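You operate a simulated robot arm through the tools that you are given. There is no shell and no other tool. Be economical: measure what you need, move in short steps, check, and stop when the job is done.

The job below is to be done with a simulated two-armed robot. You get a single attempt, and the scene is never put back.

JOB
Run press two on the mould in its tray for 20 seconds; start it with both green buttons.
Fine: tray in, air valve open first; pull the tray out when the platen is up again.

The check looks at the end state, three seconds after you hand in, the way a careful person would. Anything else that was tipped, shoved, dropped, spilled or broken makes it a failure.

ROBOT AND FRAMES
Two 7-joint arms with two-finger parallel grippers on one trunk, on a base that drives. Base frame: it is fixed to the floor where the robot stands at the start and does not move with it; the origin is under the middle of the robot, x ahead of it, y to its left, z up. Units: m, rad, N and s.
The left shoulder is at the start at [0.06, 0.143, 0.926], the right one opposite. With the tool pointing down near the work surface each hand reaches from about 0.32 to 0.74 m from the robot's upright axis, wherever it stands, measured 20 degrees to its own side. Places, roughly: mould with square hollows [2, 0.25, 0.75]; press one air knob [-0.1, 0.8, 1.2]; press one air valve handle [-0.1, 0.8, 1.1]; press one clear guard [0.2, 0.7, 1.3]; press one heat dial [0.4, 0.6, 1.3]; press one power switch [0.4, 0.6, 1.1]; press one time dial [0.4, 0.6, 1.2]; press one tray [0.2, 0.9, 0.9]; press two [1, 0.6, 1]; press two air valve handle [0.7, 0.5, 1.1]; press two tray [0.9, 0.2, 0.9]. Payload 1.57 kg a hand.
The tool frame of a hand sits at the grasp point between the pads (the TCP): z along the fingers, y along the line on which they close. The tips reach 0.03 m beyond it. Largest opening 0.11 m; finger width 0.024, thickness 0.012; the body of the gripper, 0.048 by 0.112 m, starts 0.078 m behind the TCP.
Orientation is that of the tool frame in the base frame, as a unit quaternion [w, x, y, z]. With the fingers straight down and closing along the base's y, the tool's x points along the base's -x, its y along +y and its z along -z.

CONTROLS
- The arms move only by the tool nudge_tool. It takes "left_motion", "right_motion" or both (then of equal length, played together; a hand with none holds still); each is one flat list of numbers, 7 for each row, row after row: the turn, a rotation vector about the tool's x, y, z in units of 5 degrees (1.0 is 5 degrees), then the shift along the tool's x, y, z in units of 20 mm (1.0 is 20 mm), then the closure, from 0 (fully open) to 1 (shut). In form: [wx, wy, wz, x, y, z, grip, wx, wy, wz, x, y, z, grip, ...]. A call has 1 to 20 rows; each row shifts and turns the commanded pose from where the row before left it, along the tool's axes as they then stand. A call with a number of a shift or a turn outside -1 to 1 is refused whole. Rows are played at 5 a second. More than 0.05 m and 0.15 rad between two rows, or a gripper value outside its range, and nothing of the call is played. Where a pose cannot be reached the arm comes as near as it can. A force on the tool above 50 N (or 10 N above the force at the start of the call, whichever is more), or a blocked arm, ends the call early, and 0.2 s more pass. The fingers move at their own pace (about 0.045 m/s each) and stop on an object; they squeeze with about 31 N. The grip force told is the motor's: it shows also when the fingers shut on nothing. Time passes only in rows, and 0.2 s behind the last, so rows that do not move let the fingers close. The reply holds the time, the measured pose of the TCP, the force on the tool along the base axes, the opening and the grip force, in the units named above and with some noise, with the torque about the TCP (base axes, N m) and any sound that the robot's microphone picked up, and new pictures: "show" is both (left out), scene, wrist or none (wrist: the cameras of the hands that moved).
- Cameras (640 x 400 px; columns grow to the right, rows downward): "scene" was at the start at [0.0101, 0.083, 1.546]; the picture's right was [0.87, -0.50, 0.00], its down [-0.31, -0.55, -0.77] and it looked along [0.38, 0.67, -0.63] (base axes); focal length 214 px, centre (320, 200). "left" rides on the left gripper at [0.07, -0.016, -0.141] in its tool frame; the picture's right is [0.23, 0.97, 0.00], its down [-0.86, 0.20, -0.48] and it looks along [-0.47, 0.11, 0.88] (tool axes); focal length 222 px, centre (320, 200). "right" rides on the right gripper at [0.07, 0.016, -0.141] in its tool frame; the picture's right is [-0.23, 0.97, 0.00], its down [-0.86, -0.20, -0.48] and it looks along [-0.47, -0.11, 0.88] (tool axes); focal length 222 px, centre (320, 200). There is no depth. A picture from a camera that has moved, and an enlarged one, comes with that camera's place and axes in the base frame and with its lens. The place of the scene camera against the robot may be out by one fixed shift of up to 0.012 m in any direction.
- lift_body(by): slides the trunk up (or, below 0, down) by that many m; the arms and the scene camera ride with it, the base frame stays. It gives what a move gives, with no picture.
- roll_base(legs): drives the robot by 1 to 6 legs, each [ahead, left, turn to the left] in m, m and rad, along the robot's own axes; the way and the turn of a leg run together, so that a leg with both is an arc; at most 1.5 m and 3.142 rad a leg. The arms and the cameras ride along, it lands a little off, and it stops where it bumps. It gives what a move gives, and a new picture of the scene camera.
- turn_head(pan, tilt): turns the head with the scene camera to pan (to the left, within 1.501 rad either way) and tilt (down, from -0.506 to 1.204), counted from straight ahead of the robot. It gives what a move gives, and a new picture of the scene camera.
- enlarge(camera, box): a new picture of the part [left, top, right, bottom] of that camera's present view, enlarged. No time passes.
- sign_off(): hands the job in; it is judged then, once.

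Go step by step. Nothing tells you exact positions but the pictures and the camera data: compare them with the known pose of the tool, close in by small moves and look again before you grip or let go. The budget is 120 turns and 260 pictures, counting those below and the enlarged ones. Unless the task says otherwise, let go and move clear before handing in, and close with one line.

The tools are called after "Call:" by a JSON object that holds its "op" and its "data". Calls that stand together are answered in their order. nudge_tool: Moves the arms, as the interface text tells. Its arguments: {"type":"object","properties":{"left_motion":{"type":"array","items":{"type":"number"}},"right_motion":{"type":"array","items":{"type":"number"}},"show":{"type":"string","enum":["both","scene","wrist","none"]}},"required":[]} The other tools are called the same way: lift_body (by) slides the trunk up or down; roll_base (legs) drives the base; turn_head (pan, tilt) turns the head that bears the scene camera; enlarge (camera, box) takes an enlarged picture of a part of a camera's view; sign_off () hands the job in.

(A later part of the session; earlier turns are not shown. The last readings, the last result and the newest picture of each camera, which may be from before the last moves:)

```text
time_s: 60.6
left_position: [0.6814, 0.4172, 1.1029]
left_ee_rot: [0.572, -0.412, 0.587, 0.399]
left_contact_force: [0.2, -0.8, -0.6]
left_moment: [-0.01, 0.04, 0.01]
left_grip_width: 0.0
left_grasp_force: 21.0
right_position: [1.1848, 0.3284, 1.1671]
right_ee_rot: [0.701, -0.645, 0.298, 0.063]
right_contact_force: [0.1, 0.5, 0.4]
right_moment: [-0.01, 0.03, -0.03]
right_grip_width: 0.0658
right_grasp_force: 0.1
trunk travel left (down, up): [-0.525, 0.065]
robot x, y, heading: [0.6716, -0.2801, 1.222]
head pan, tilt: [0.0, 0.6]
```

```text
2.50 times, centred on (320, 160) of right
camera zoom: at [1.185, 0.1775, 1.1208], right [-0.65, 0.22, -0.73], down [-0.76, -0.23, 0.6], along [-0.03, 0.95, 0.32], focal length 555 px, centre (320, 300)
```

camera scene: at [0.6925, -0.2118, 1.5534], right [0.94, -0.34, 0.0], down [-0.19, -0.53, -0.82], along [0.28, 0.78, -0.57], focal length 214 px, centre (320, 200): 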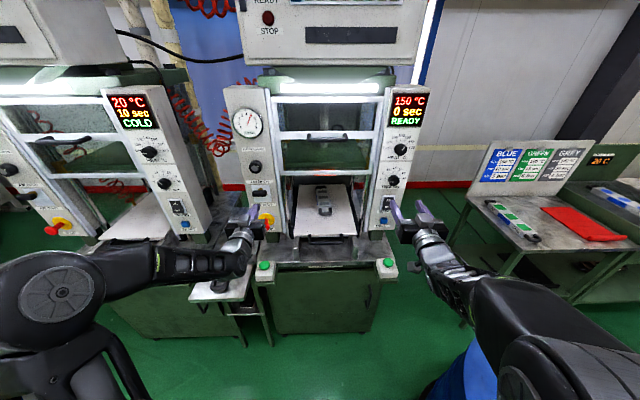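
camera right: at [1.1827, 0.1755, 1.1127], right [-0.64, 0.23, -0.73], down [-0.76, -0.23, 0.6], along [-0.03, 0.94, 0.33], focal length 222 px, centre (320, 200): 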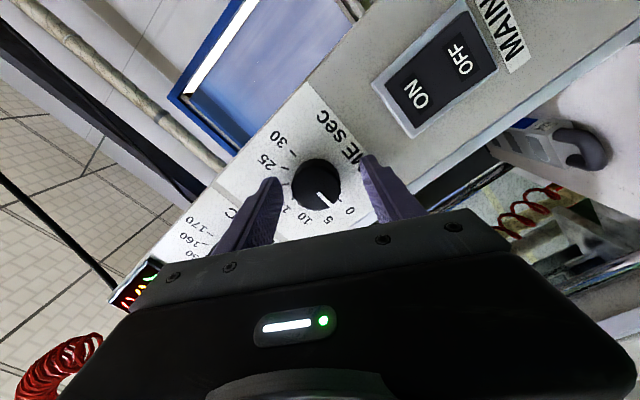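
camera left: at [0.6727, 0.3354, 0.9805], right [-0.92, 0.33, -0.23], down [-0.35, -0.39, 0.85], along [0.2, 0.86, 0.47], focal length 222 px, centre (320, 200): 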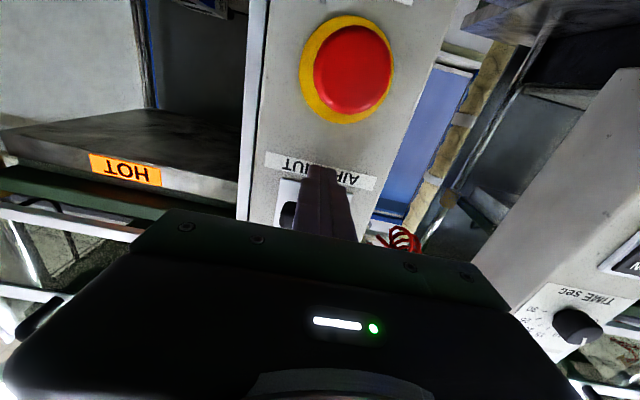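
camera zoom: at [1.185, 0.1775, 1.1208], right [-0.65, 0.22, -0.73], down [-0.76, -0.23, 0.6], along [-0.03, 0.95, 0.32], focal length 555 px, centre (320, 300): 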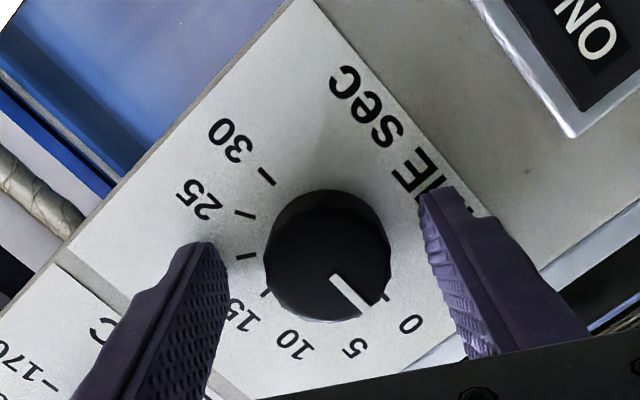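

Centred now. Closing on the knob.

Call:
{"op": "nudge_tool", "data": {"right_motion": [0, 0, 0, 0, 0, 0, 1, 0, 0, 0, 0, 0, 0, 1, 0, 0, 0, 0, 0, 0, 1, 0, 0, 0, 0, 0, 0, 1], "show": "none"}}

Call:
{"op": "enlarge", "data": {"camera": "right", "box": [220, 80, 420, 240]}}

```text
time_s: 61.6
left_position: [0.6828, 0.4169, 1.1033]
left_ee_rot: [0.571, -0.412, 0.588, 0.398]
left_contact_force: [-0.2, -0.1, 0.2]
left_moment: [0.02, 0.01, 0.03]
left_grip_width: 0.0003
left_grasp_force: 21.5
right_position: [1.1837, 0.3288, 1.1655]
right_ee_rot: [0.699, -0.646, 0.299, 0.062]
right_contact_force: [-7.2, -4.1, -11.9]
right_moment: [-0.26, 0.09, 0.29]
right_grip_width: 0.0376
right_grasp_force: 34.6
trunk travel left (down, up): [-0.525, 0.065]
robot x, y, heading: [0.6752, -0.2816, 1.227]
head pan, tilt: [0.0, 0.6]
```

```text
2.50 times, centred on (320, 160) of right
camera zoom: at [1.1839, 0.1772, 1.1192], right [-0.65, 0.22, -0.73], down [-0.76, -0.23, 0.61], along [-0.03, 0.95, 0.31], focal length 555 px, centre (320, 300)
```

zoom: 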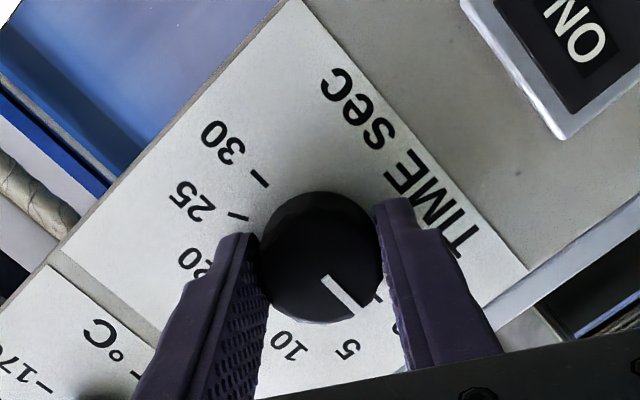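

Gripped (0.038 m). Turning clockwise 50° first.

Call:
{"op": "nudge_tool", "data": {"right_motion": [0, 0, 1, 0, 0.1, 0, 1, 0, 0, 1, 0, 0, 0, 1, 0, 0, 1, 0, 0, 0, 1, 0, 0, 1, 0, 0, 0, 1, 0, 0, 1, 0, 0, 0, 1, 0, 0, 1, 0, 0, 0, 1, 0, 0, 1, 0, 0, 0, 1, 0, 0, 1, 0, 0, 0, 1, 0, 0, 1, 0, 0, 0, 1, 0, 0, 1, 0, 0, 0, 1], "show": "none"}}

Call:
{"op": "enlarge", "data": {"camera": "scene", "box": [370, 80, 440, 200]}}

Call:
{"op": "enlarge", "data": {"camera": "right", "box": [220, 80, 420, 240]}}

```text
time_s: 63.8
left_position: [0.6818, 0.4181, 1.1018]
left_ee_rot: [0.571, -0.413, 0.587, 0.399]
left_contact_force: [0.4, 0.2, -0.3]
left_moment: [0.01, -0.02, 0.01]
left_grip_width: 0.0
left_grasp_force: 21.5
right_position: [1.1829, 0.3282, 1.1655]
right_ee_rot: [0.609, -0.458, 0.543, 0.353]
right_contact_force: [-4.8, 5.1, -1.9]
right_moment: [-0.41, 0.15, 0.49]
right_grip_width: 0.0372
right_grasp_force: 43.4
trunk travel left (down, up): [-0.525, 0.065]
robot x, y, heading: [0.6743, -0.2784, 1.228]
head pan, tilt: [0.0, 0.6]
```

```text
3.33 times, centred on (405, 140) of scene
camera zoom: at [0.6909, -0.2131, 1.5534], right [0.94, -0.34, 0.0], down [-0.19, -0.53, -0.82], along [0.28, 0.78, -0.57], focal length 715 px, centre (37, 400)
```

zoom: 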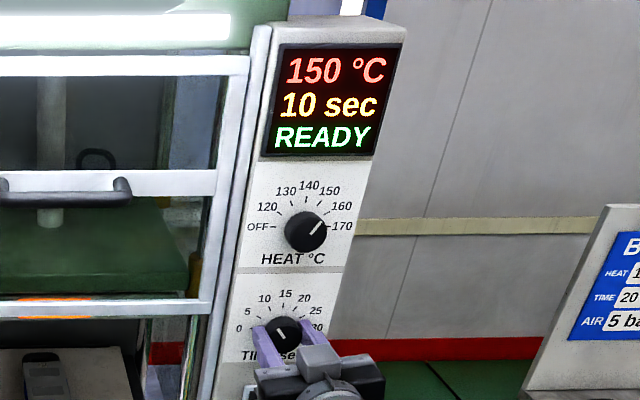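

```text
2.50 times, centred on (320, 160) of right
camera zoom: at [1.1306, 0.196, 1.096], right [-0.94, 0.34, 0.06], down [-0.11, -0.46, 0.88], along [0.32, 0.82, 0.47], focal length 555 px, centre (320, 300)
```

zoom: 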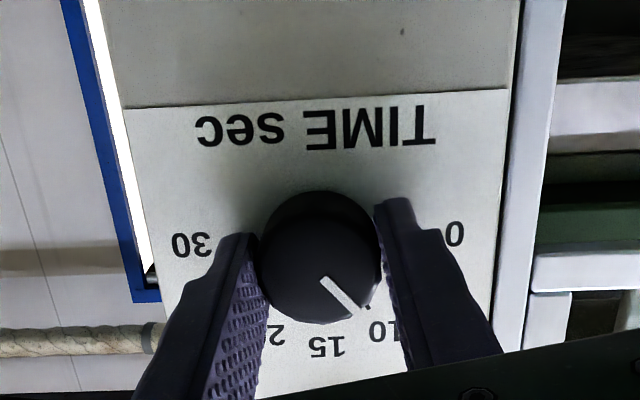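

Display now reads 10 sec. Continue another 60°, then check.

Call:
{"op": "nudge_tool", "data": {"right_motion": [0, 0, 1, 0, 0, 0, 1, 0, 0, 1, 0, 0, 0, 1, 0, 0, 1, 0, 0, 0, 1, 0, 0, 1, 0, 0, 0, 1, 0, 0, 1, 0, 0, 0, 1, 0, 0, 1, 0, 0, 0, 1, 0, 0, 1, 0, 0, 0, 1, 0, 0, 1, 0, 0, 0, 1, 0, 0, 1, 0, 0, 0, 1, 0, 0, 1, 0, 0, 0, 1, 0, 0, 1, 0, 0, 0, 1, 0, 0, 1, 0, 0, 0, 1], "show": "none"}}

Call:
{"op": "enlarge", "data": {"camera": "scene", "box": [370, 80, 440, 200]}}

Call:
{"op": "enlarge", "data": {"camera": "right", "box": [220, 80, 420, 240]}}

```text
time_s: 66.4
left_position: [0.6813, 0.4152, 1.1035]
left_ee_rot: [0.571, -0.412, 0.587, 0.398]
left_contact_force: [0.4, -0.6, 1.0]
left_moment: [0.0, 0.0, 0.0]
left_grip_width: 0.0001
left_grasp_force: 21.3
right_position: [1.1841, 0.3281, 1.1647]
right_ee_rot: [0.35, -0.126, 0.699, 0.61]
right_contact_force: [-6.1, -4.0, 0.3]
right_moment: [-0.31, 0.09, 0.7]
right_grip_width: 0.0372
right_grasp_force: 43.8
trunk travel left (down, up): [-0.525, 0.065]
robot x, y, heading: [0.6739, -0.2803, 1.225]
head pan, tilt: [0.0, 0.6]
```

```text
3.33 times, centred on (405, 140) of scene
camera zoom: at [0.6903, -0.2151, 1.5535], right [0.94, -0.34, 0.0], down [-0.19, -0.53, -0.83], along [0.28, 0.78, -0.56], focal length 715 px, centre (37, 400)
```

zoom: 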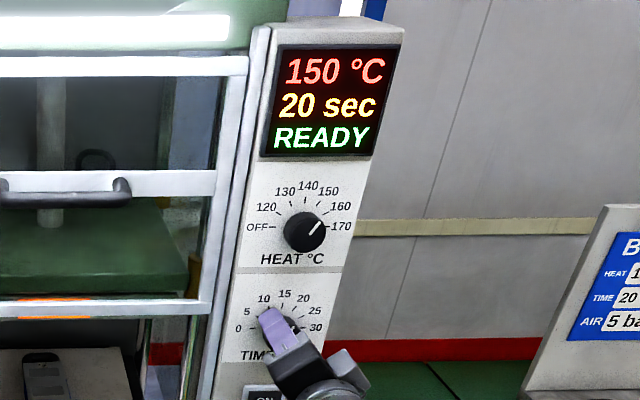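

```text
2.50 times, centred on (320, 160) of right
camera zoom: at [1.0745, 0.2164, 1.1354], right [-0.42, 0.16, 0.89], down [0.58, -0.71, 0.4], along [0.7, 0.68, 0.21], focal length 555 px, centre (320, 300)
```

zoom: 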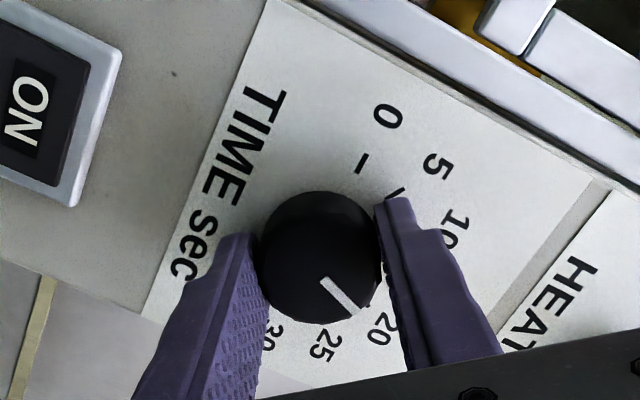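

Display reads 20 sec. I release the knob and retreat straight back.

Call:
{"op": "nudge_tool", "data": {"right_motion": [0, 0, 0, 0, 0, 0, 0.4, 0, 0, 0, 0, 0, 0, 0.4, 0, 0, 0, 0, 0, -0.8, 0.4, 0, 0, 0, 0, 0, -1, 0.4, 0, 0, 0, 0, 0, -1, 0.4, 0, 0, 0, 0, 0, -1, 0.4, 0, 0, 0, 0, 0, -1, 0.4, 0, 0, 0, 0, 0, -1, 0.4, 0, 0, 0, 0, 0, -1, 0.4], "show": "scene"}}

Call:
{"op": "enlarge", "data": {"camera": "scene", "box": [370, 80, 440, 200]}}

```text
time_s: 68.4
left_position: [0.6826, 0.4167, 1.1048]
left_ee_rot: [0.571, -0.413, 0.587, 0.399]
left_contact_force: [1.0, -0.7, 0.0]
left_moment: [0.01, 0.02, 0.03]
left_grip_width: 0.0
left_grasp_force: 21.4
right_position: [1.1364, 0.1979, 1.1666]
right_ee_rot: [0.35, -0.125, 0.699, 0.611]
right_contact_force: [0.0, 0.6, -0.2]
right_moment: [0.01, 0.02, 0.0]
right_grip_width: 0.066
right_grasp_force: 0.1
trunk travel left (down, up): [-0.525, 0.065]
robot x, y, heading: [0.6763, -0.2813, 1.221]
head pan, tilt: [0.0, 0.6]
camera scene: at [0.6911, -0.2151, 1.5535], right [0.94, -0.34, 0.0], down [-0.19, -0.53, -0.83], along [0.28, 0.78, -0.56], focal length 214 px, centre (320, 200)
```

scene: 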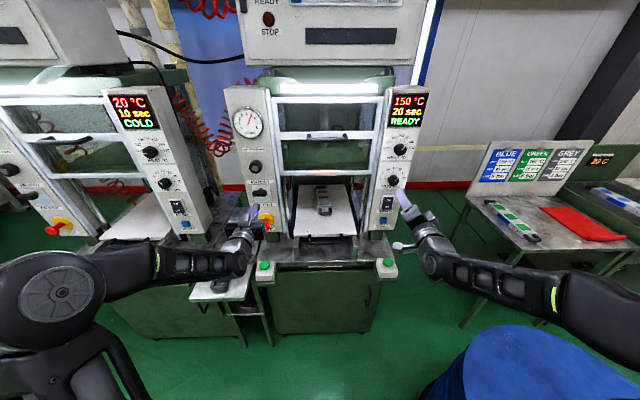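

```text
3.33 times, centred on (405, 140) of scene
camera zoom: at [0.6911, -0.2151, 1.5535], right [0.94, -0.34, 0.0], down [-0.19, -0.53, -0.83], along [0.28, 0.78, -0.56], focal length 715 px, centre (37, 400)
```

zoom: 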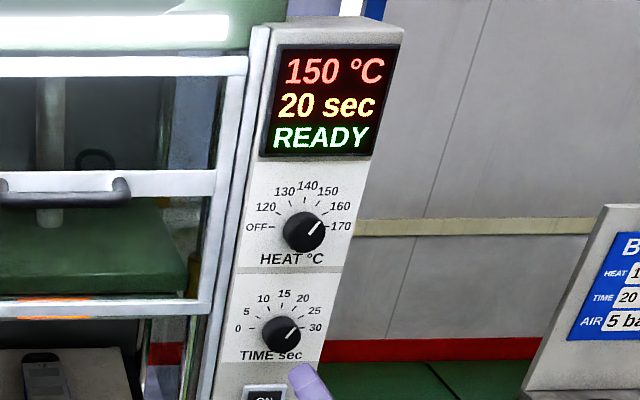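

Time is set. Buttons triangulate to about (0.677, 0.379, 0.857) and (1.138, 0.228, 0.856). I bring both hands, closed and leaning 30° forward from vertical, to just above them; first the left tilts down while the right un-rolls.

Call:
{"op": "nudge_tool", "data": {"left_motion": [0, 1, 0, 0.647, -0.037, -0.192, 1, 0, 1, 0, 0.661, -0.037, -0.135, 1, 0, 1, 0, 0.67, -0.037, -0.077, 1, 0, 1, 0, 0.674, -0.037, -0.018, 1, 0, 1, 0, 0.673, -0.037, 0.041, 1, 0, 1, 0, 0.667, -0.037, 0.099, 1, 0, 1, 0, 0.656, -0.037, 0.157, 1, 0, 1, 0, 0.64, -0.037, 0.214, 1, 0, 1, 0, 0.619, -0.037, 0.269, 1, 0, 1, 0, 0.593, -0.037, 0.321, 1, 0, 1, 0, 0.563, -0.037, 0.372, 1, 0, 1, 0, 0.528, -0.037, 0.419, 1], "right_motion": [0, 0, -1, 0, 0, 0, 1, 0, 0, -1, 0, 0, 0, 1, 0, 0, -1, 0, 0, 0, 1, 0, 0, -1, 0, 0, 0, 1, 0, 0, -1, 0, 0, 0, 1, 0, 0, -1, 0, 0, 0, 1, 0, 0, -1, 0, 0, 0, 1, 0, 0, -1, 0, 0, 0, 1, 0, 0, -1, 0, 0, 0, 1, 0, 0, -1, 0, 0, 0, 1, 0, 0, 0, 0, 0, 0, 1, 0, 0, 0, 0, 0, 0, 1], "show": "none"}}

Call:
{"op": "nudge_tool", "data": {"right_motion": [0, 1, 0, 0.901, 0.033, 0.096, 1, 0, 1, 0, 0.889, 0.033, 0.174, 1, 0, 1, 0, 0.87, 0.033, 0.25, 1, 0, 1, 0, 0.846, 0.033, 0.326, 1, 0, 1, 0, 0.814, 0.033, 0.398, 1, 0, 1, 0, 0.776, 0.033, 0.467, 1, 0, 1, 0, 0.732, 0.033, 0.533, 1, 0, 1, 0, 0.683, 0.033, 0.595, 1, 0, 1, 0, 0.628, 0.033, 0.652, 1, 0, 1, 0, 0.57, 0.033, 0.704, 1, 0, 1, 0, 0.506, 0.033, 0.751, 1, 0, 1, 0, 0.438, 0.033, 0.792, 1], "show": "both"}}

Call:
{"op": "enlarge", "data": {"camera": "left", "box": [0, 0, 640, 400]}}

Call:
{"op": "enlarge", "data": {"camera": "scene", "box": [230, 180, 430, 305]}}

```text
time_s: 71.0
left_position: [0.6729, 0.3672, 0.9506]
left_ee_rot: [0.2, -0.556, 0.794, 0.138]
left_contact_force: [-0.2, -0.3, -0.9]
left_moment: [-0.01, 0.0, 0.04]
left_grip_width: 0.0
left_grasp_force: 20.9
right_position: [1.1403, 0.1994, 1.1675]
right_ee_rot: [0.574, -0.41, 0.581, 0.405]
right_contact_force: [0.0, 0.8, 0.4]
right_moment: [0.03, -0.01, -0.01]
right_grip_width: 0.0002
right_grasp_force: 21.3
trunk travel left (down, up): [-0.525, 0.065]
robot x, y, heading: [0.6737, -0.2763, 1.224]
head pan, tilt: [0.0, 0.6]
```

```text
time_s: 73.6
left_position: [0.6739, 0.3677, 0.9501]
left_ee_rot: [0.202, -0.556, 0.795, 0.138]
left_contact_force: [0.5, 0.1, 0.4]
left_moment: [-0.02, -0.01, 0.01]
left_grip_width: 0.0
left_grasp_force: 21.4
right_position: [1.1365, 0.2234, 0.9466]
right_ee_rot: [0.207, -0.556, 0.791, 0.146]
right_contact_force: [0.3, 0.0, 0.2]
right_moment: [0.0, -0.02, -0.02]
right_grip_width: 0.0003
right_grasp_force: 21.2
right hand out of reach, approached as far as the arm can: row 8
trunk travel left (down, up): [-0.525, 0.065]
robot x, y, heading: [0.672, -0.2811, 1.226]
head pan, tilt: [0.0, 0.6]
camera scene: at [0.6917, -0.2138, 1.5535], right [0.94, -0.34, 0.0], down [-0.19, -0.53, -0.82], along [0.28, 0.78, -0.57], focal length 214 px, centre (320, 200)
camera right: at [1.0757, 0.1065, 1.0362], right [-0.85, 0.52, 0.11], down [0.36, 0.41, 0.84], along [0.39, 0.75, -0.54], focal length 222 px, centre (320, 200)
```

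scene: 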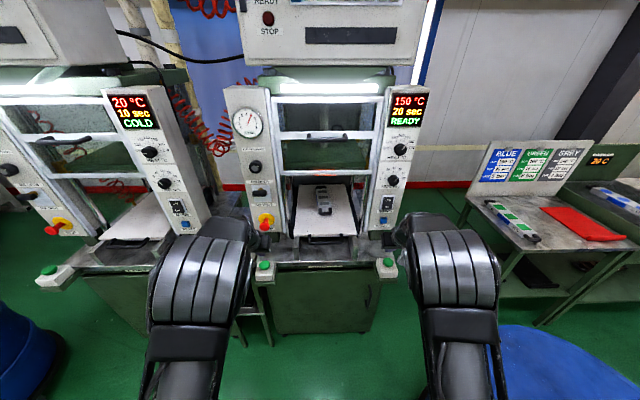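
right: 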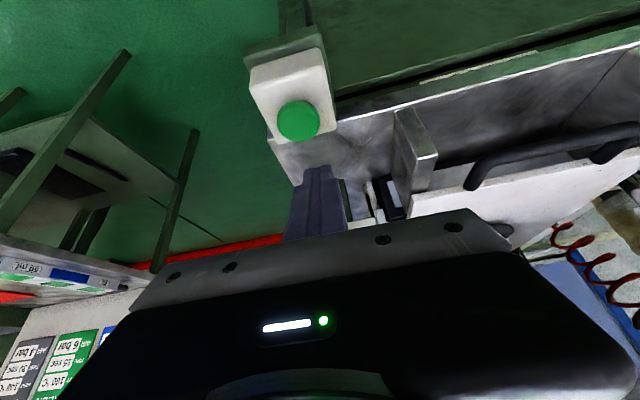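

```text
1.00 times, centred on (320, 200) of left (not enlarged: the box is as wide or as high as the picture)
camera zoom: at [0.644, 0.2414, 1.0407], right [-0.98, 0.15, -0.11], down [-0.01, 0.56, 0.83], along [0.18, 0.81, -0.55], focal length 222 px, centre (320, 200)
```

zoom: 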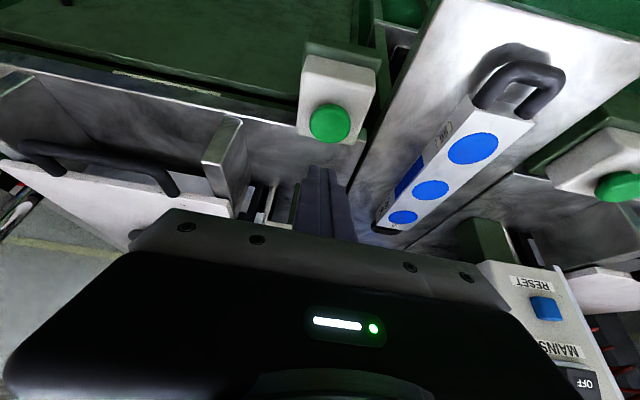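

```text
3.20 times, centred on (330, 242) of scene
camera zoom: at [0.6917, -0.2138, 1.5535], right [0.94, -0.34, 0.0], down [-0.19, -0.53, -0.82], along [0.28, 0.78, -0.57], focal length 686 px, centre (288, 64)
```

zoom: 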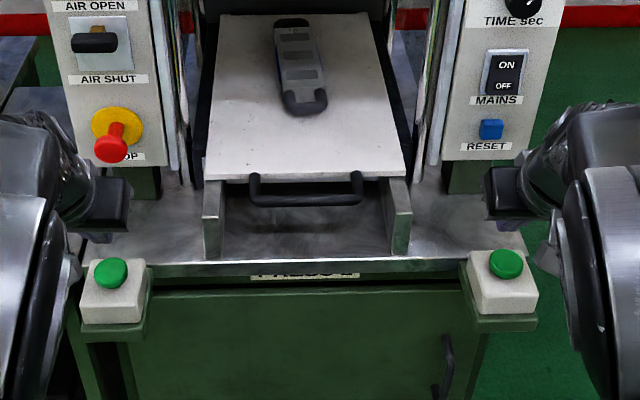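

Refined button positions: left (0.676, 0.386), right (1.153, 0.234), tops around z 0.847. The left tip is right above its button; the right needs 12 mm to the right. I lower both to ~2 cm above.

Call:
{"op": "nudge_tool", "data": {"left_motion": [0, 0, 0, 0, 0.22, 0, 1, 0, 0, 0, 0.344, 0, 0.595, 1, 0, 0, 0, 0.344, 0, 0.595, 1, 0, 0, 0, 0.344, 0, 0.595, 1, 0, 0, 0, 0.344, 0, 0.595, 1], "right_motion": [0, 0, 0, 0, -0.6, 0, 1, 0, 0, 0, 0.344, 0, 0.595, 1, 0, 0, 0, 0.344, 0, 0.595, 1, 0, 0, 0, 0.344, 0, 0.595, 1, 0, 0, 0, 0.344, 0, 0.595, 1], "show": "both"}}

Call:
{"op": "enlarge", "data": {"camera": "scene", "box": [230, 180, 430, 305]}}

```text
time_s: 74.8
left_position: [0.6689, 0.3665, 0.8947]
left_ee_rot: [0.202, -0.556, 0.794, 0.139]
left_contact_force: [-0.1, 0.6, -0.4]
left_moment: [0.02, -0.02, -0.03]
left_grip_width: 0.0
left_grasp_force: 21.6
right_position: [1.1463, 0.2169, 0.8901]
right_ee_rot: [0.208, -0.557, 0.79, 0.146]
right_contact_force: [0.3, 0.4, 1.0]
right_moment: [0.02, 0.02, -0.01]
right_grip_width: 0.0
right_grasp_force: 20.5
trunk travel left (down, up): [-0.525, 0.065]
robot x, y, heading: [0.6731, -0.2801, 1.225]
head pan, tilt: [0.0, 0.6]
camera scene: at [0.6915, -0.2142, 1.5535], right [0.94, -0.34, 0.0], down [-0.19, -0.53, -0.82], along [0.28, 0.78, -0.57], focal length 214 px, centre (320, 200)
camera right: at [1.0856, 0.1008, 0.9801], right [-0.85, 0.52, 0.11], down [0.36, 0.41, 0.84], along [0.39, 0.75, -0.54], focal length 222 px, centre (320, 200)
camera left: at [0.6402, 0.2409, 0.9856], right [-0.98, 0.15, -0.11], down [-0.01, 0.56, 0.83], along [0.18, 0.81, -0.55], focal length 222 px, centre (320, 200)
```

scene: 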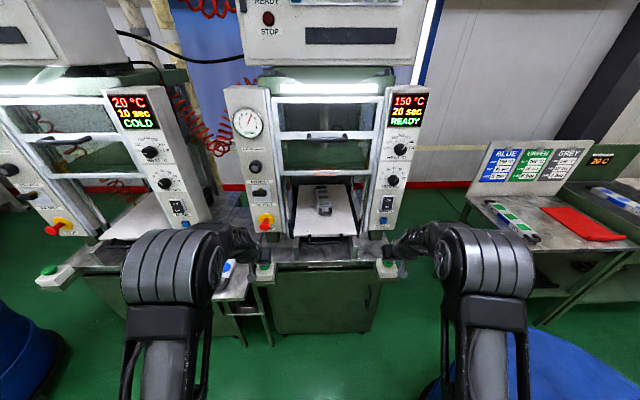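
right: 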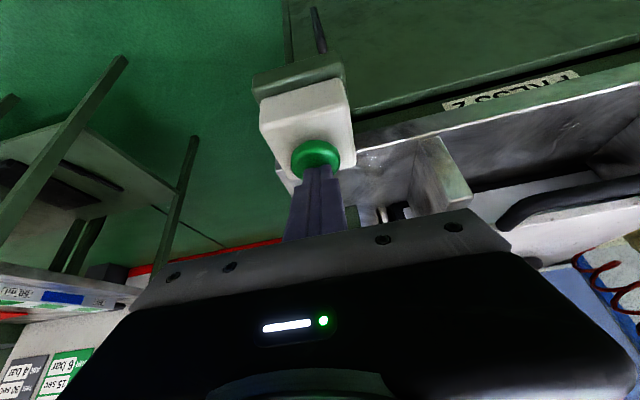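
left: 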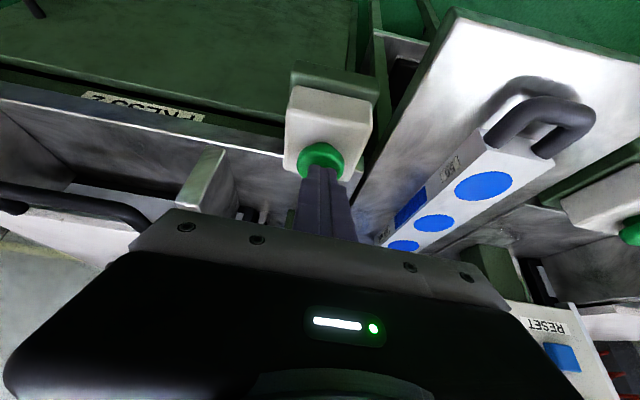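

```text
3.20 times, centred on (330, 242) of scene
camera zoom: at [0.6915, -0.2142, 1.5535], right [0.94, -0.34, 0.0], down [-0.19, -0.53, -0.82], along [0.28, 0.78, -0.57], focal length 686 px, centre (288, 64)
```

zoom: 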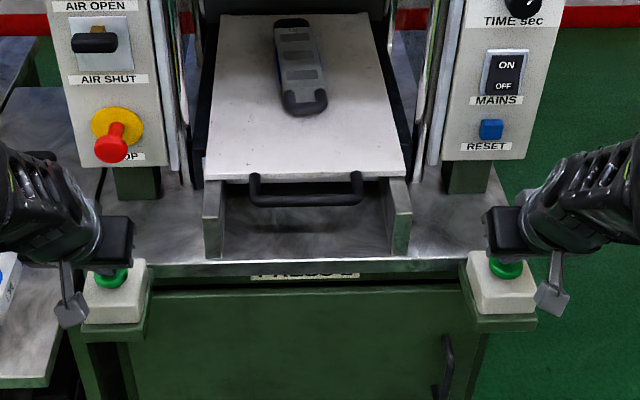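

Both tips are centred ~2 cm over their buttons. Now pressing both together.

Call:
{"op": "nudge_tool", "data": {"left_motion": [0, 0, 0, 0.25, 0, 0.433, 1, 0, 0, 0, 0.15, 0, 0.26, 1, 0, 0, 0, 0.15, 0, 0.26, 1, 0, 0, 0, 0.125, 0, 0.216, 1, 0, 0, 0, 0.1, 0, 0.173, 1, 0, 0, 0, 0, 0, 0, 1, 0, 0, 0, 0, 0, 0, 1, 0, 0, 0, 0, 0, 0, 1], "right_motion": [0, 0, 0, 0.15, 0, 0.26, 1, 0, 0, 0, 0.15, 0, 0.26, 1, 0, 0, 0, 0.15, 0, 0.26, 1, 0, 0, 0, 0.125, 0, 0.216, 1, 0, 0, 0, 0.1, 0, 0.173, 1, 0, 0, 0, 0, 0, 0, 1, 0, 0, 0, 0, 0, 0, 1, 0, 0, 0, 0, 0, 0, 1], "show": "both"}}

Call:
{"op": "enlarge", "data": {"camera": "scene", "box": [220, 80, 430, 210]}}

```text
time_s: 75.8
left_position: [0.6705, 0.368, 0.8813]
left_ee_rot: [0.215, -0.553, 0.791, 0.148]
left_contact_force: [-5.0, -11.9, 35.4]
left_moment: [-0.22, 0.15, 0.17]
left_grip_width: 0.0
left_grasp_force: 21.3
right_position: [1.1461, 0.2187, 0.8822]
right_ee_rot: [0.219, -0.554, 0.788, 0.154]
right_contact_force: [-5.1, -12.4, 32.7]
right_moment: [-0.2, 0.07, -0.03]
right_grip_width: 0.0
right_grasp_force: 21.4
trunk travel left (down, up): [-0.525, 0.065]
robot x, y, heading: [0.6734, -0.2775, 1.226]
head pan, tilt: [0.0, 0.6]
heard: click, click
stopped in row 4 (left hand): the force on the tool passed its limit at 53 N (the readings are from after the stop); the commanded pose is now the measured one
camera scene: at [0.6879, -0.2238, 1.554], right [0.94, -0.34, 0.0], down [-0.19, -0.53, -0.83], along [0.28, 0.78, -0.56], focal length 214 px, centre (320, 200)
camera right: at [1.0852, 0.0994, 0.9677], right [-0.85, 0.51, 0.12], down [0.35, 0.39, 0.85], along [0.39, 0.77, -0.51], focal length 222 px, centre (320, 200)
camera left: at [0.6401, 0.2393, 0.9684], right [-0.98, 0.15, -0.12], down [-0.02, 0.54, 0.84], along [0.19, 0.83, -0.52], focal length 222 px, centre (320, 200)
```

scene: 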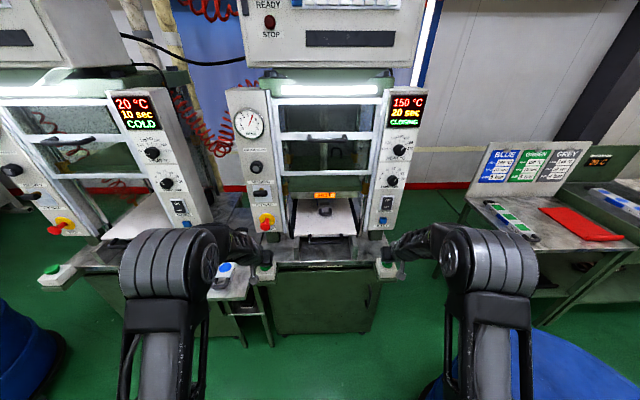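
right: 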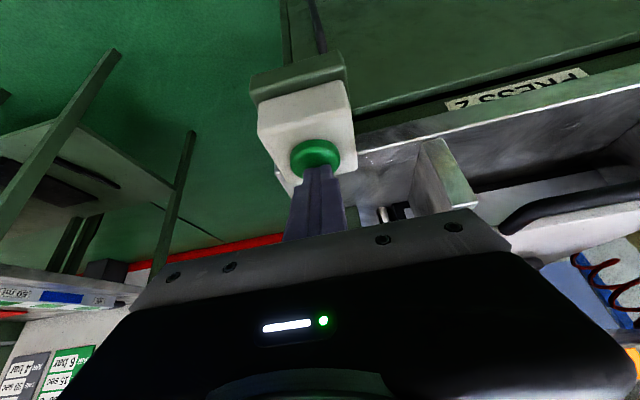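
left: 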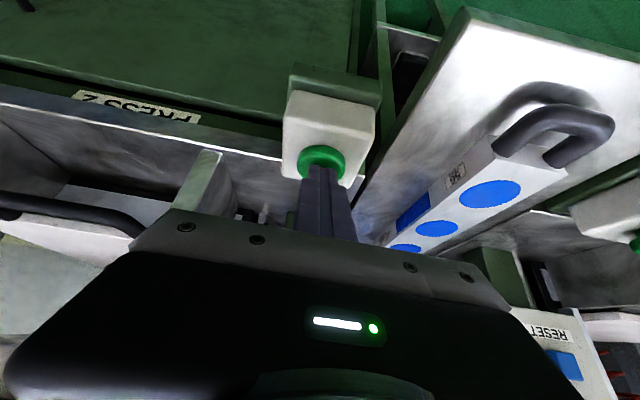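

```text
3.05 times, centred on (325, 145) of scene
camera zoom: at [0.6879, -0.2238, 1.554], right [0.94, -0.34, 0.0], down [-0.19, -0.53, -0.83], along [0.28, 0.78, -0.56], focal length 654 px, centre (305, 368)
```

zoom: 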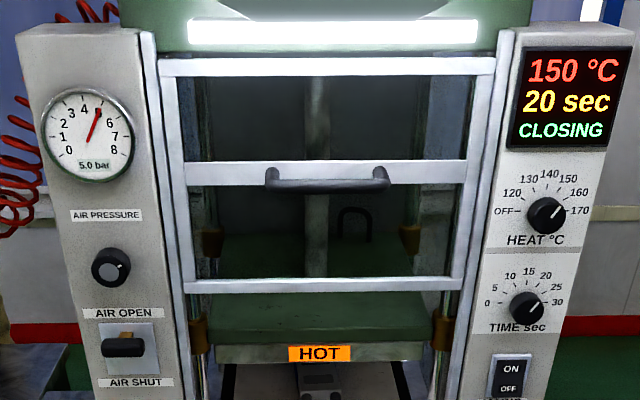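

Both buttons clicked and the display says CLOSING; the platen is coming down. I keep holding both until it is closed.

Call:
{"op": "nudge_tool", "data": {"left_motion": [0, 0, 0, 0, 0, 0, 1, 0, 0, 0, 0, 0, 0, 1, 0, 0, 0, 0, 0, 0, 1, 0, 0, 0, 0, 0, 0, 1, 0, 0, 0, 0, 0, 0, 1, 0, 0, 0, 0, 0, 0, 1, 0, 0, 0, 0, 0, 0, 1, 0, 0, 0, 0, 0, 0, 1], "right_motion": [0, 0, 0, 0, 0, 0, 1, 0, 0, 0, 0, 0, 0, 1, 0, 0, 0, 0, 0, 0, 1, 0, 0, 0, 0, 0, 0, 1, 0, 0, 0, 0, 0, 0, 1, 0, 0, 0, 0, 0, 0, 1, 0, 0, 0, 0, 0, 0, 1, 0, 0, 0, 0, 0, 0, 1], "show": "none"}}

Call:
{"op": "enlarge", "data": {"camera": "scene", "box": [220, 80, 430, 210]}}

```text
time_s: 77.6
left_position: [0.67, 0.3677, 0.8813]
left_ee_rot: [0.213, -0.554, 0.791, 0.148]
left_contact_force: [-1.8, -4.2, 44.6]
left_moment: [0.06, 0.03, -0.01]
left_grip_width: 0.0
left_grasp_force: 21.5
right_position: [1.1466, 0.2179, 0.8811]
right_ee_rot: [0.219, -0.554, 0.788, 0.153]
right_contact_force: [-4.2, -2.6, 41.1]
right_moment: [0.09, -0.01, 0.03]
right_grip_width: 0.0
right_grasp_force: 21.5
trunk travel left (down, up): [-0.525, 0.065]
robot x, y, heading: [0.6702, -0.2779, 1.224]
head pan, tilt: [0.0, 0.6]
```

```text
3.05 times, centred on (325, 145) of scene
camera zoom: at [0.6876, -0.2234, 1.554], right [0.94, -0.34, 0.0], down [-0.19, -0.53, -0.83], along [0.28, 0.78, -0.56], focal length 654 px, centre (305, 368)
```

zoom: 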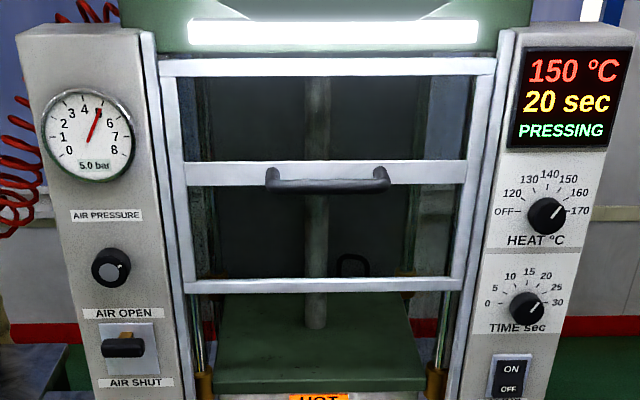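

PRESSING has begun at 20 s. I release both buttons and lift both hands.

Call:
{"op": "nudge_tool", "data": {"left_motion": [0, 0, 0, -0.5, 0, -0.866, 1, 0, 0, 0, -0.5, 0, -0.866, 1, 0, 0, 0, -0.5, 0, -0.866, 1, 0, 0, 0, -0.5, 0, -0.866, 1, 0, 0, 0, -0.5, 0, -0.866, 1, 0, 0, 0, -0.5, 0, -0.866, 1], "right_motion": [0, 0, 0, -0.5, 0, -0.866, 1, 0, 0, 0, -0.5, 0, -0.866, 1, 0, 0, 0, -0.5, 0, -0.866, 1, 0, 0, 0, -0.5, 0, -0.866, 1, 0, 0, 0, -0.5, 0, -0.866, 1, 0, 0, 0, -0.5, 0, -0.866, 1], "show": "scene"}}

Call:
{"op": "enlarge", "data": {"camera": "scene", "box": [220, 80, 430, 280]}}

```text
time_s: 79.0
left_position: [0.6711, 0.3721, 0.9933]
left_ee_rot: [0.208, -0.555, 0.792, 0.145]
left_contact_force: [-1.2, -0.2, -0.5]
left_moment: [0.02, 0.03, 0.0]
left_grip_width: 0.0
left_grasp_force: 20.9
right_position: [1.1476, 0.2216, 0.996]
right_ee_rot: [0.214, -0.556, 0.789, 0.151]
right_contact_force: [0.4, -0.1, -0.4]
right_moment: [0.0, 0.0, -0.02]
right_grip_width: 0.0
right_grasp_force: 21.6
trunk travel left (down, up): [-0.525, 0.065]
robot x, y, heading: [0.674, -0.2768, 1.224]
head pan, tilt: [0.0, 0.6]
camera scene: at [0.6912, -0.2151, 1.5535], right [0.94, -0.34, 0.0], down [-0.19, -0.53, -0.83], along [0.28, 0.78, -0.56], focal length 214 px, centre (320, 200)
```

scene: 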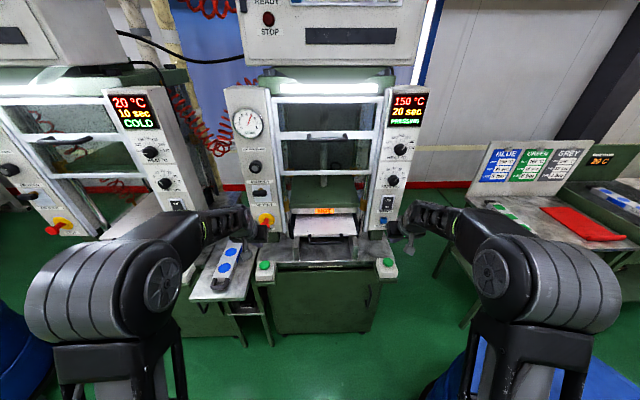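

```text
2.00 times, centred on (325, 180) of scene
camera zoom: at [0.6912, -0.2151, 1.5535], right [0.94, -0.34, 0.0], down [-0.19, -0.53, -0.83], along [0.28, 0.78, -0.56], focal length 429 px, centre (310, 240)
```

zoom: 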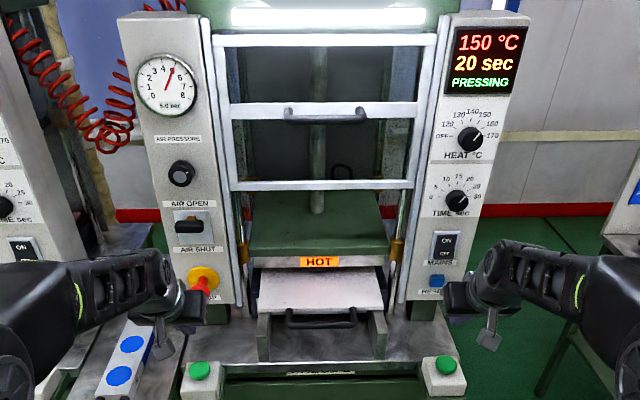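

Pressing is under way. Meanwhile I bring the right hand to in front of the tray handle, staying clear of the platen.

Call:
{"op": "nudge_tool", "data": {"right_motion": [0, 1, 0, 0, 0.93, 0, 1, 0, 1, 0, 0, 0.93, 0, 1, 0, 1, 0, 0, 0.93, 0, 1, 0, 0, 0, 0, 0.93, 0, 1, 0, 0, 0, 0, 0.93, 0, 1, 0, 0, 0, 0, 0.93, 0, 1, 0, 0, 0, 0, 0.93, 0, 1, 0, 0, 0, 0, 0.93, 0, 1, 0, 0, 0, 0, 0.93, 0, 1, 0, 0, 0, 0, 0.93, 0, 1, 0, 0, 0, 0, 0.93, 0, 1, 0, 0, 0, 0, 0.93, 0, 1, 0, 0, 0, 0, 0.93, 0, 1, 0, 0, 0, 0, 0.93, 0, 1], "show": "both"}}

Call:
{"op": "enlarge", "data": {"camera": "scene", "box": [220, 80, 430, 280]}}

```text
time_s: 82.0
left_position: [0.6709, 0.3716, 0.9935]
left_ee_rot: [0.209, -0.554, 0.793, 0.144]
left_contact_force: [1.0, 0.0, 0.7]
left_moment: [0.0, 0.01, 0.03]
left_grip_width: 0.0002
left_grasp_force: 21.1
right_position: [0.901, 0.3077, 0.995]
right_ee_rot: [0.109, -0.571, 0.81, 0.077]
right_contact_force: [-0.3, 0.3, 0.4]
right_moment: [0.01, -0.01, 0.0]
right_grip_width: 0.0003
right_grasp_force: 21.2
trunk travel left (down, up): [-0.525, 0.065]
robot x, y, heading: [0.6718, -0.275, 1.225]
head pan, tilt: [0.0, 0.6]
camera scene: at [0.691, -0.2143, 1.5535], right [0.94, -0.34, 0.0], down [-0.19, -0.53, -0.82], along [0.28, 0.78, -0.57], focal length 214 px, centre (320, 200)
camera right: at [0.85, 0.2152, 1.1131], right [-0.84, 0.53, 0.06], down [0.42, 0.59, 0.69], along [0.33, 0.6, -0.72], focal length 222 px, centre (320, 200)
```

scene: 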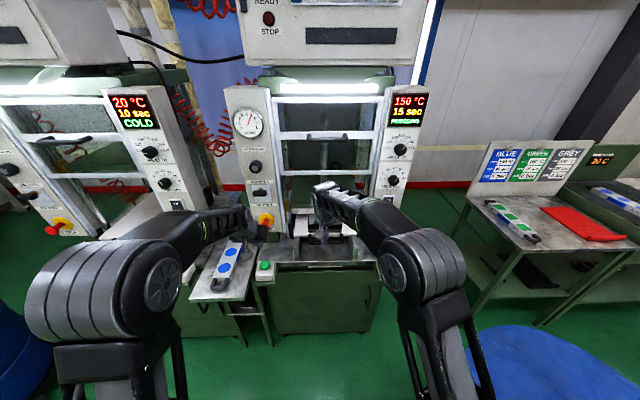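
right: 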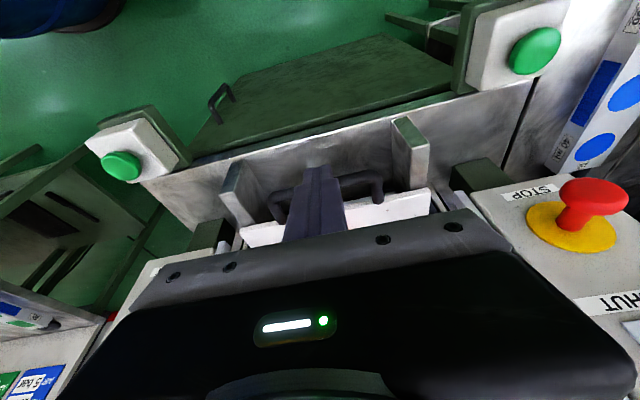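

```text
2.00 times, centred on (325, 180) of scene
camera zoom: at [0.691, -0.2143, 1.5535], right [0.94, -0.34, 0.0], down [-0.19, -0.53, -0.82], along [0.28, 0.78, -0.57], focal length 429 px, centre (310, 240)
```

zoom: 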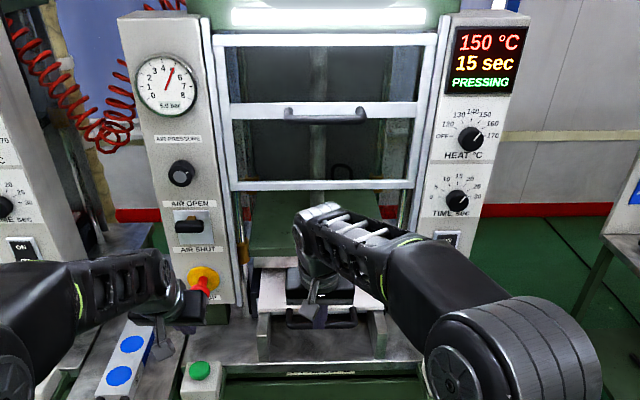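

Countdown works (15 s left). I wait holding still until the platen is up.

Call:
{"op": "nudge_tool", "data": {"right_motion": [0, 0, 0, 0, 0, 0, 1, 0, 0, 0, 0, 0, 0, 1, 0, 0, 0, 0, 0, 0, 1, 0, 0, 0, 0, 0, 0, 1, 0, 0, 0, 0, 0, 0, 1, 0, 0, 0, 0, 0, 0, 1, 0, 0, 0, 0, 0, 0, 1, 0, 0, 0, 0, 0, 0, 1, 0, 0, 0, 0, 0, 0, 1, 0, 0, 0, 0, 0, 0, 1, 0, 0, 0, 0, 0, 0, 1, 0, 0, 0, 0, 0, 0, 1, 0, 0, 0, 0, 0, 0, 1, 0, 0, 0, 0, 0, 0, 1, 0, 0, 0, 0, 0, 0, 1, 0, 0, 0, 0, 0, 0, 1, 0, 0, 0, 0, 0, 0, 1, 0, 0, 0, 0, 0, 0, 1, 0, 0, 0, 0, 0, 0, 1, 0, 0, 0, 0, 0, 0, 1], "show": "none"}}

Call:
{"op": "nudge_tool", "data": {"right_motion": [0, 0, 0, 0, 0, 0, 1, 0, 0, 0, 0, 0, 0, 1, 0, 0, 0, 0, 0, 0, 1, 0, 0, 0, 0, 0, 0, 1, 0, 0, 0, 0, 0, 0, 1, 0, 0, 0, 0, 0, 0, 1, 0, 0, 0, 0, 0, 0, 1, 0, 0, 0, 0, 0, 0, 1, 0, 0, 0, 0, 0, 0, 1, 0, 0, 0, 0, 0, 0, 1, 0, 0, 0, 0, 0, 0, 1, 0, 0, 0, 0, 0, 0, 1, 0, 0, 0, 0, 0, 0, 1, 0, 0, 0, 0, 0, 0, 1, 0, 0, 0, 0, 0, 0, 1, 0, 0, 0, 0, 0, 0, 1, 0, 0, 0, 0, 0, 0, 1, 0, 0, 0, 0, 0, 0, 1, 0, 0, 0, 0, 0, 0, 1, 0, 0, 0, 0, 0, 0, 1], "show": "none"}}

Call:
{"op": "nudge_tool", "data": {"right_motion": [0, 0, 0, 0, 0, 0, 1, 0, 0, 0, 0, 0, 0, 1, 0, 0, 0, 0, 0, 0, 1, 0, 0, 0, 0, 0, 0, 1, 0, 0, 0, 0, 0, 0, 1, 0, 0, 0, 0, 0, 0, 1, 0, 0, 0, 0, 0, 0, 1, 0, 0, 0, 0, 0, 0, 1, 0, 0, 0, 0, 0, 0, 1, 0, 0, 0, 0, 0, 0, 1, 0, 0, 0, 0, 0, 0, 1, 0, 0, 0, 0, 0, 0, 1, 0, 0, 0, 0, 0, 0, 1, 0, 0, 0, 0, 0, 0, 1, 0, 0, 0, 0, 0, 0, 1, 0, 0, 0, 0, 0, 0, 1, 0, 0, 0, 0, 0, 0, 1, 0, 0, 0, 0, 0, 0, 1, 0, 0, 0, 0, 0, 0, 1, 0, 0, 0, 0, 0, 0, 1], "show": "none"}}

Call:
{"op": "nudge_tool", "data": {"right_motion": [0, 0, 0, 0, 0, 0, 1, 0, 0, 0, 0, 0, 0, 1, 0, 0, 0, 0, 0, 0, 1, 0, 0, 0, 0, 0, 0, 1, 0, 0, 0, 0, 0, 0, 1, 0, 0, 0, 0, 0, 0, 1, 0, 0, 0, 0, 0, 0, 1, 0, 0, 0, 0, 0, 0, 1, 0, 0, 0, 0, 0, 0, 1, 0, 0, 0, 0, 0, 0, 1, 0, 0, 0, 0, 0, 0, 1, 0, 0, 0, 0, 0, 0, 1, 0, 0, 0, 0, 0, 0, 1, 0, 0, 0, 0, 0, 0, 1, 0, 0, 0, 0, 0, 0, 1, 0, 0, 0, 0, 0, 0, 1, 0, 0, 0, 0, 0, 0, 1, 0, 0, 0, 0, 0, 0, 1, 0, 0, 0, 0, 0, 0, 1, 0, 0, 0, 0, 0, 0, 1], "show": "scene"}}

Call:
{"op": "enlarge", "data": {"camera": "scene", "box": [220, 80, 430, 280]}}

```text
time_s: 86.2
left_position: [0.6712, 0.372, 0.9938]
left_ee_rot: [0.208, -0.555, 0.793, 0.144]
left_contact_force: [-0.2, 0.3, 0.4]
left_moment: [0.0, 0.0, -0.02]
left_grip_width: 0.0002
left_grasp_force: 21.9
right_position: [0.9022, 0.3079, 0.9933]
right_ee_rot: [0.11, -0.57, 0.811, 0.076]
right_contact_force: [-1.3, -1.1, 0.6]
right_moment: [0.02, 0.04, 0.0]
right_grip_width: 0.0
right_grasp_force: 21.1
trunk travel left (down, up): [-0.525, 0.065]
robot x, y, heading: [0.6736, -0.276, 1.226]
head pan, tilt: [0.0, 0.6]
```

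```text
time_s: 90.4
left_position: [0.6704, 0.3714, 0.9929]
left_ee_rot: [0.208, -0.554, 0.793, 0.145]
left_contact_force: [0.3, -1.1, 0.2]
left_moment: [0.0, 0.01, 0.0]
left_grip_width: 0.0
left_grasp_force: 21.4
right_position: [0.9024, 0.3081, 0.9945]
right_ee_rot: [0.109, -0.571, 0.81, 0.076]
right_contact_force: [-0.1, 0.4, -0.2]
right_moment: [0.04, 0.03, -0.02]
right_grip_width: 0.0
right_grasp_force: 21.4
trunk travel left (down, up): [-0.525, 0.065]
robot x, y, heading: [0.6735, -0.2805, 1.225]
head pan, tilt: [0.0, 0.6]
```

```text
time_s: 94.6
left_position: [0.6703, 0.3713, 0.9935]
left_ee_rot: [0.208, -0.555, 0.793, 0.144]
left_contact_force: [-0.3, 0.5, 0.4]
left_moment: [0.0, 0.02, 0.01]
left_grip_width: 0.0
left_grasp_force: 21.6
right_position: [0.904, 0.3079, 0.9938]
right_ee_rot: [0.108, -0.571, 0.81, 0.076]
right_contact_force: [0.0, 1.0, 0.2]
right_moment: [0.0, 0.02, 0.02]
right_grip_width: 0.0
right_grasp_force: 21.2
trunk travel left (down, up): [-0.525, 0.065]
robot x, y, heading: [0.6717, -0.2767, 1.22]
head pan, tilt: [0.0, 0.6]
```

```text
time_s: 98.8
left_position: [0.6707, 0.3715, 0.9925]
left_ee_rot: [0.208, -0.554, 0.793, 0.145]
left_contact_force: [0.0, -0.1, 0.6]
left_moment: [0.0, 0.0, 0.0]
left_grip_width: 0.0
left_grasp_force: 21.6
right_position: [0.9023, 0.3071, 0.994]
right_ee_rot: [0.11, -0.57, 0.81, 0.077]
right_contact_force: [0.2, -0.3, 0.2]
right_moment: [0.02, 0.01, -0.01]
right_grip_width: 0.0
right_grasp_force: 20.9
trunk travel left (down, up): [-0.525, 0.065]
robot x, y, heading: [0.6762, -0.2789, 1.229]
head pan, tilt: [0.0, 0.6]
camera scene: at [0.6914, -0.2144, 1.5535], right [0.94, -0.34, 0.0], down [-0.19, -0.53, -0.82], along [0.28, 0.78, -0.57], focal length 214 px, centre (320, 200)
```

scene: 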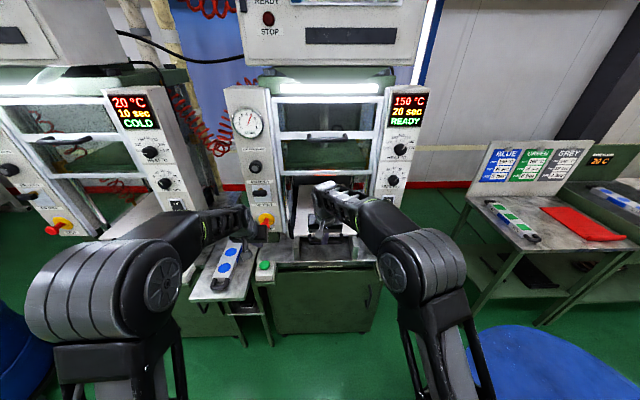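

```text
2.00 times, centred on (325, 180) of scene
camera zoom: at [0.6914, -0.2144, 1.5535], right [0.94, -0.34, 0.0], down [-0.19, -0.53, -0.82], along [0.28, 0.78, -0.57], focal length 429 px, centre (310, 240)
```

zoom: 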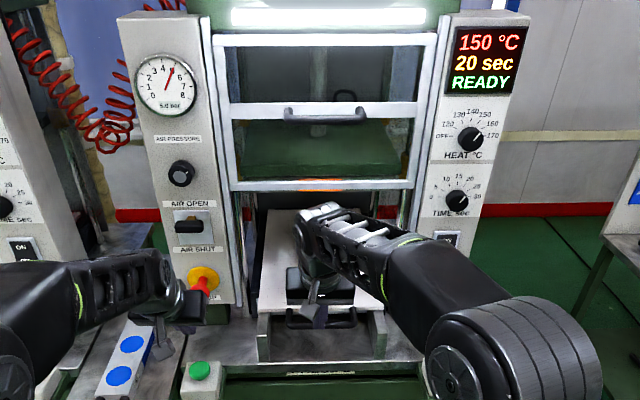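

The cycle is done: READY again and the platen is up. Now I move the right fingers over the gap inside the tray handle.

Call:
{"op": "nudge_tool", "data": {"right_motion": [0, 0, 0, -0.937, 0, 0.251, 1, 0, 0, 0, -0.937, 0, 0.251, 1, 0, 0, 0, -0.937, 0, 0.251, 1, 0, 0, 0, -0.937, 0, 0.251, 1], "show": "wrist"}}

Call:
{"op": "enlarge", "data": {"camera": "right", "box": [220, 100, 420, 240]}}

Call:
{"op": "enlarge", "data": {"camera": "scene", "box": [270, 160, 390, 260]}}

```text
time_s: 99.8
left_position: [0.6705, 0.3726, 0.9927]
left_ee_rot: [0.208, -0.555, 0.792, 0.145]
left_contact_force: [0.2, 0.4, -0.1]
left_moment: [-0.01, 0.0, -0.05]
left_grip_width: 0.0
left_grasp_force: 20.7
right_position: [0.9298, 0.3822, 0.9915]
right_ee_rot: [0.109, -0.57, 0.811, 0.076]
right_contact_force: [-0.5, 0.1, -0.1]
right_moment: [0.0, -0.01, -0.01]
right_grip_width: 0.0003
right_grasp_force: 21.1
trunk travel left (down, up): [-0.525, 0.065]
robot x, y, heading: [0.6746, -0.2732, 1.229]
head pan, tilt: [0.0, 0.6]
camera right: at [0.8776, 0.2904, 1.1106], right [-0.84, 0.54, 0.06], down [0.42, 0.59, 0.69], along [0.33, 0.6, -0.72], focal length 222 px, centre (320, 200)
```

right: 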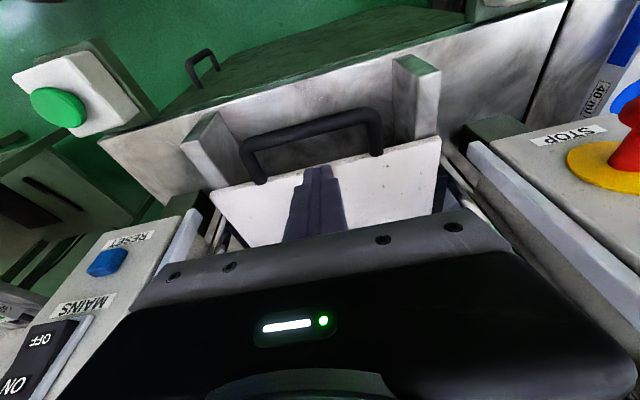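

```text
2.86 times, centred on (320, 170) of right
camera zoom: at [0.8776, 0.2904, 1.1106], right [-0.84, 0.54, 0.06], down [0.42, 0.59, 0.69], along [0.33, 0.6, -0.72], focal length 635 px, centre (320, 286)
```

zoom: 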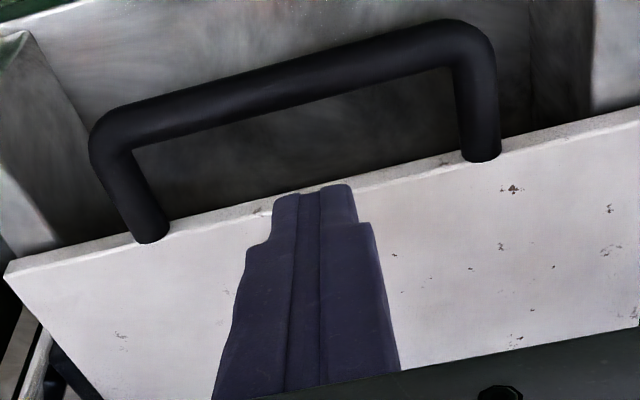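

```text
4.00 times, centred on (330, 210) of scene
camera zoom: at [0.6916, -0.2138, 1.5535], right [0.94, -0.34, 0.0], down [-0.19, -0.53, -0.82], along [0.28, 0.78, -0.57], focal length 858 px, centre (280, 160)
```

zoom: 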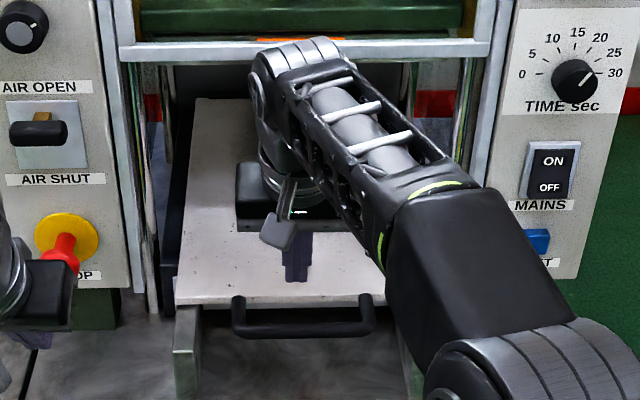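

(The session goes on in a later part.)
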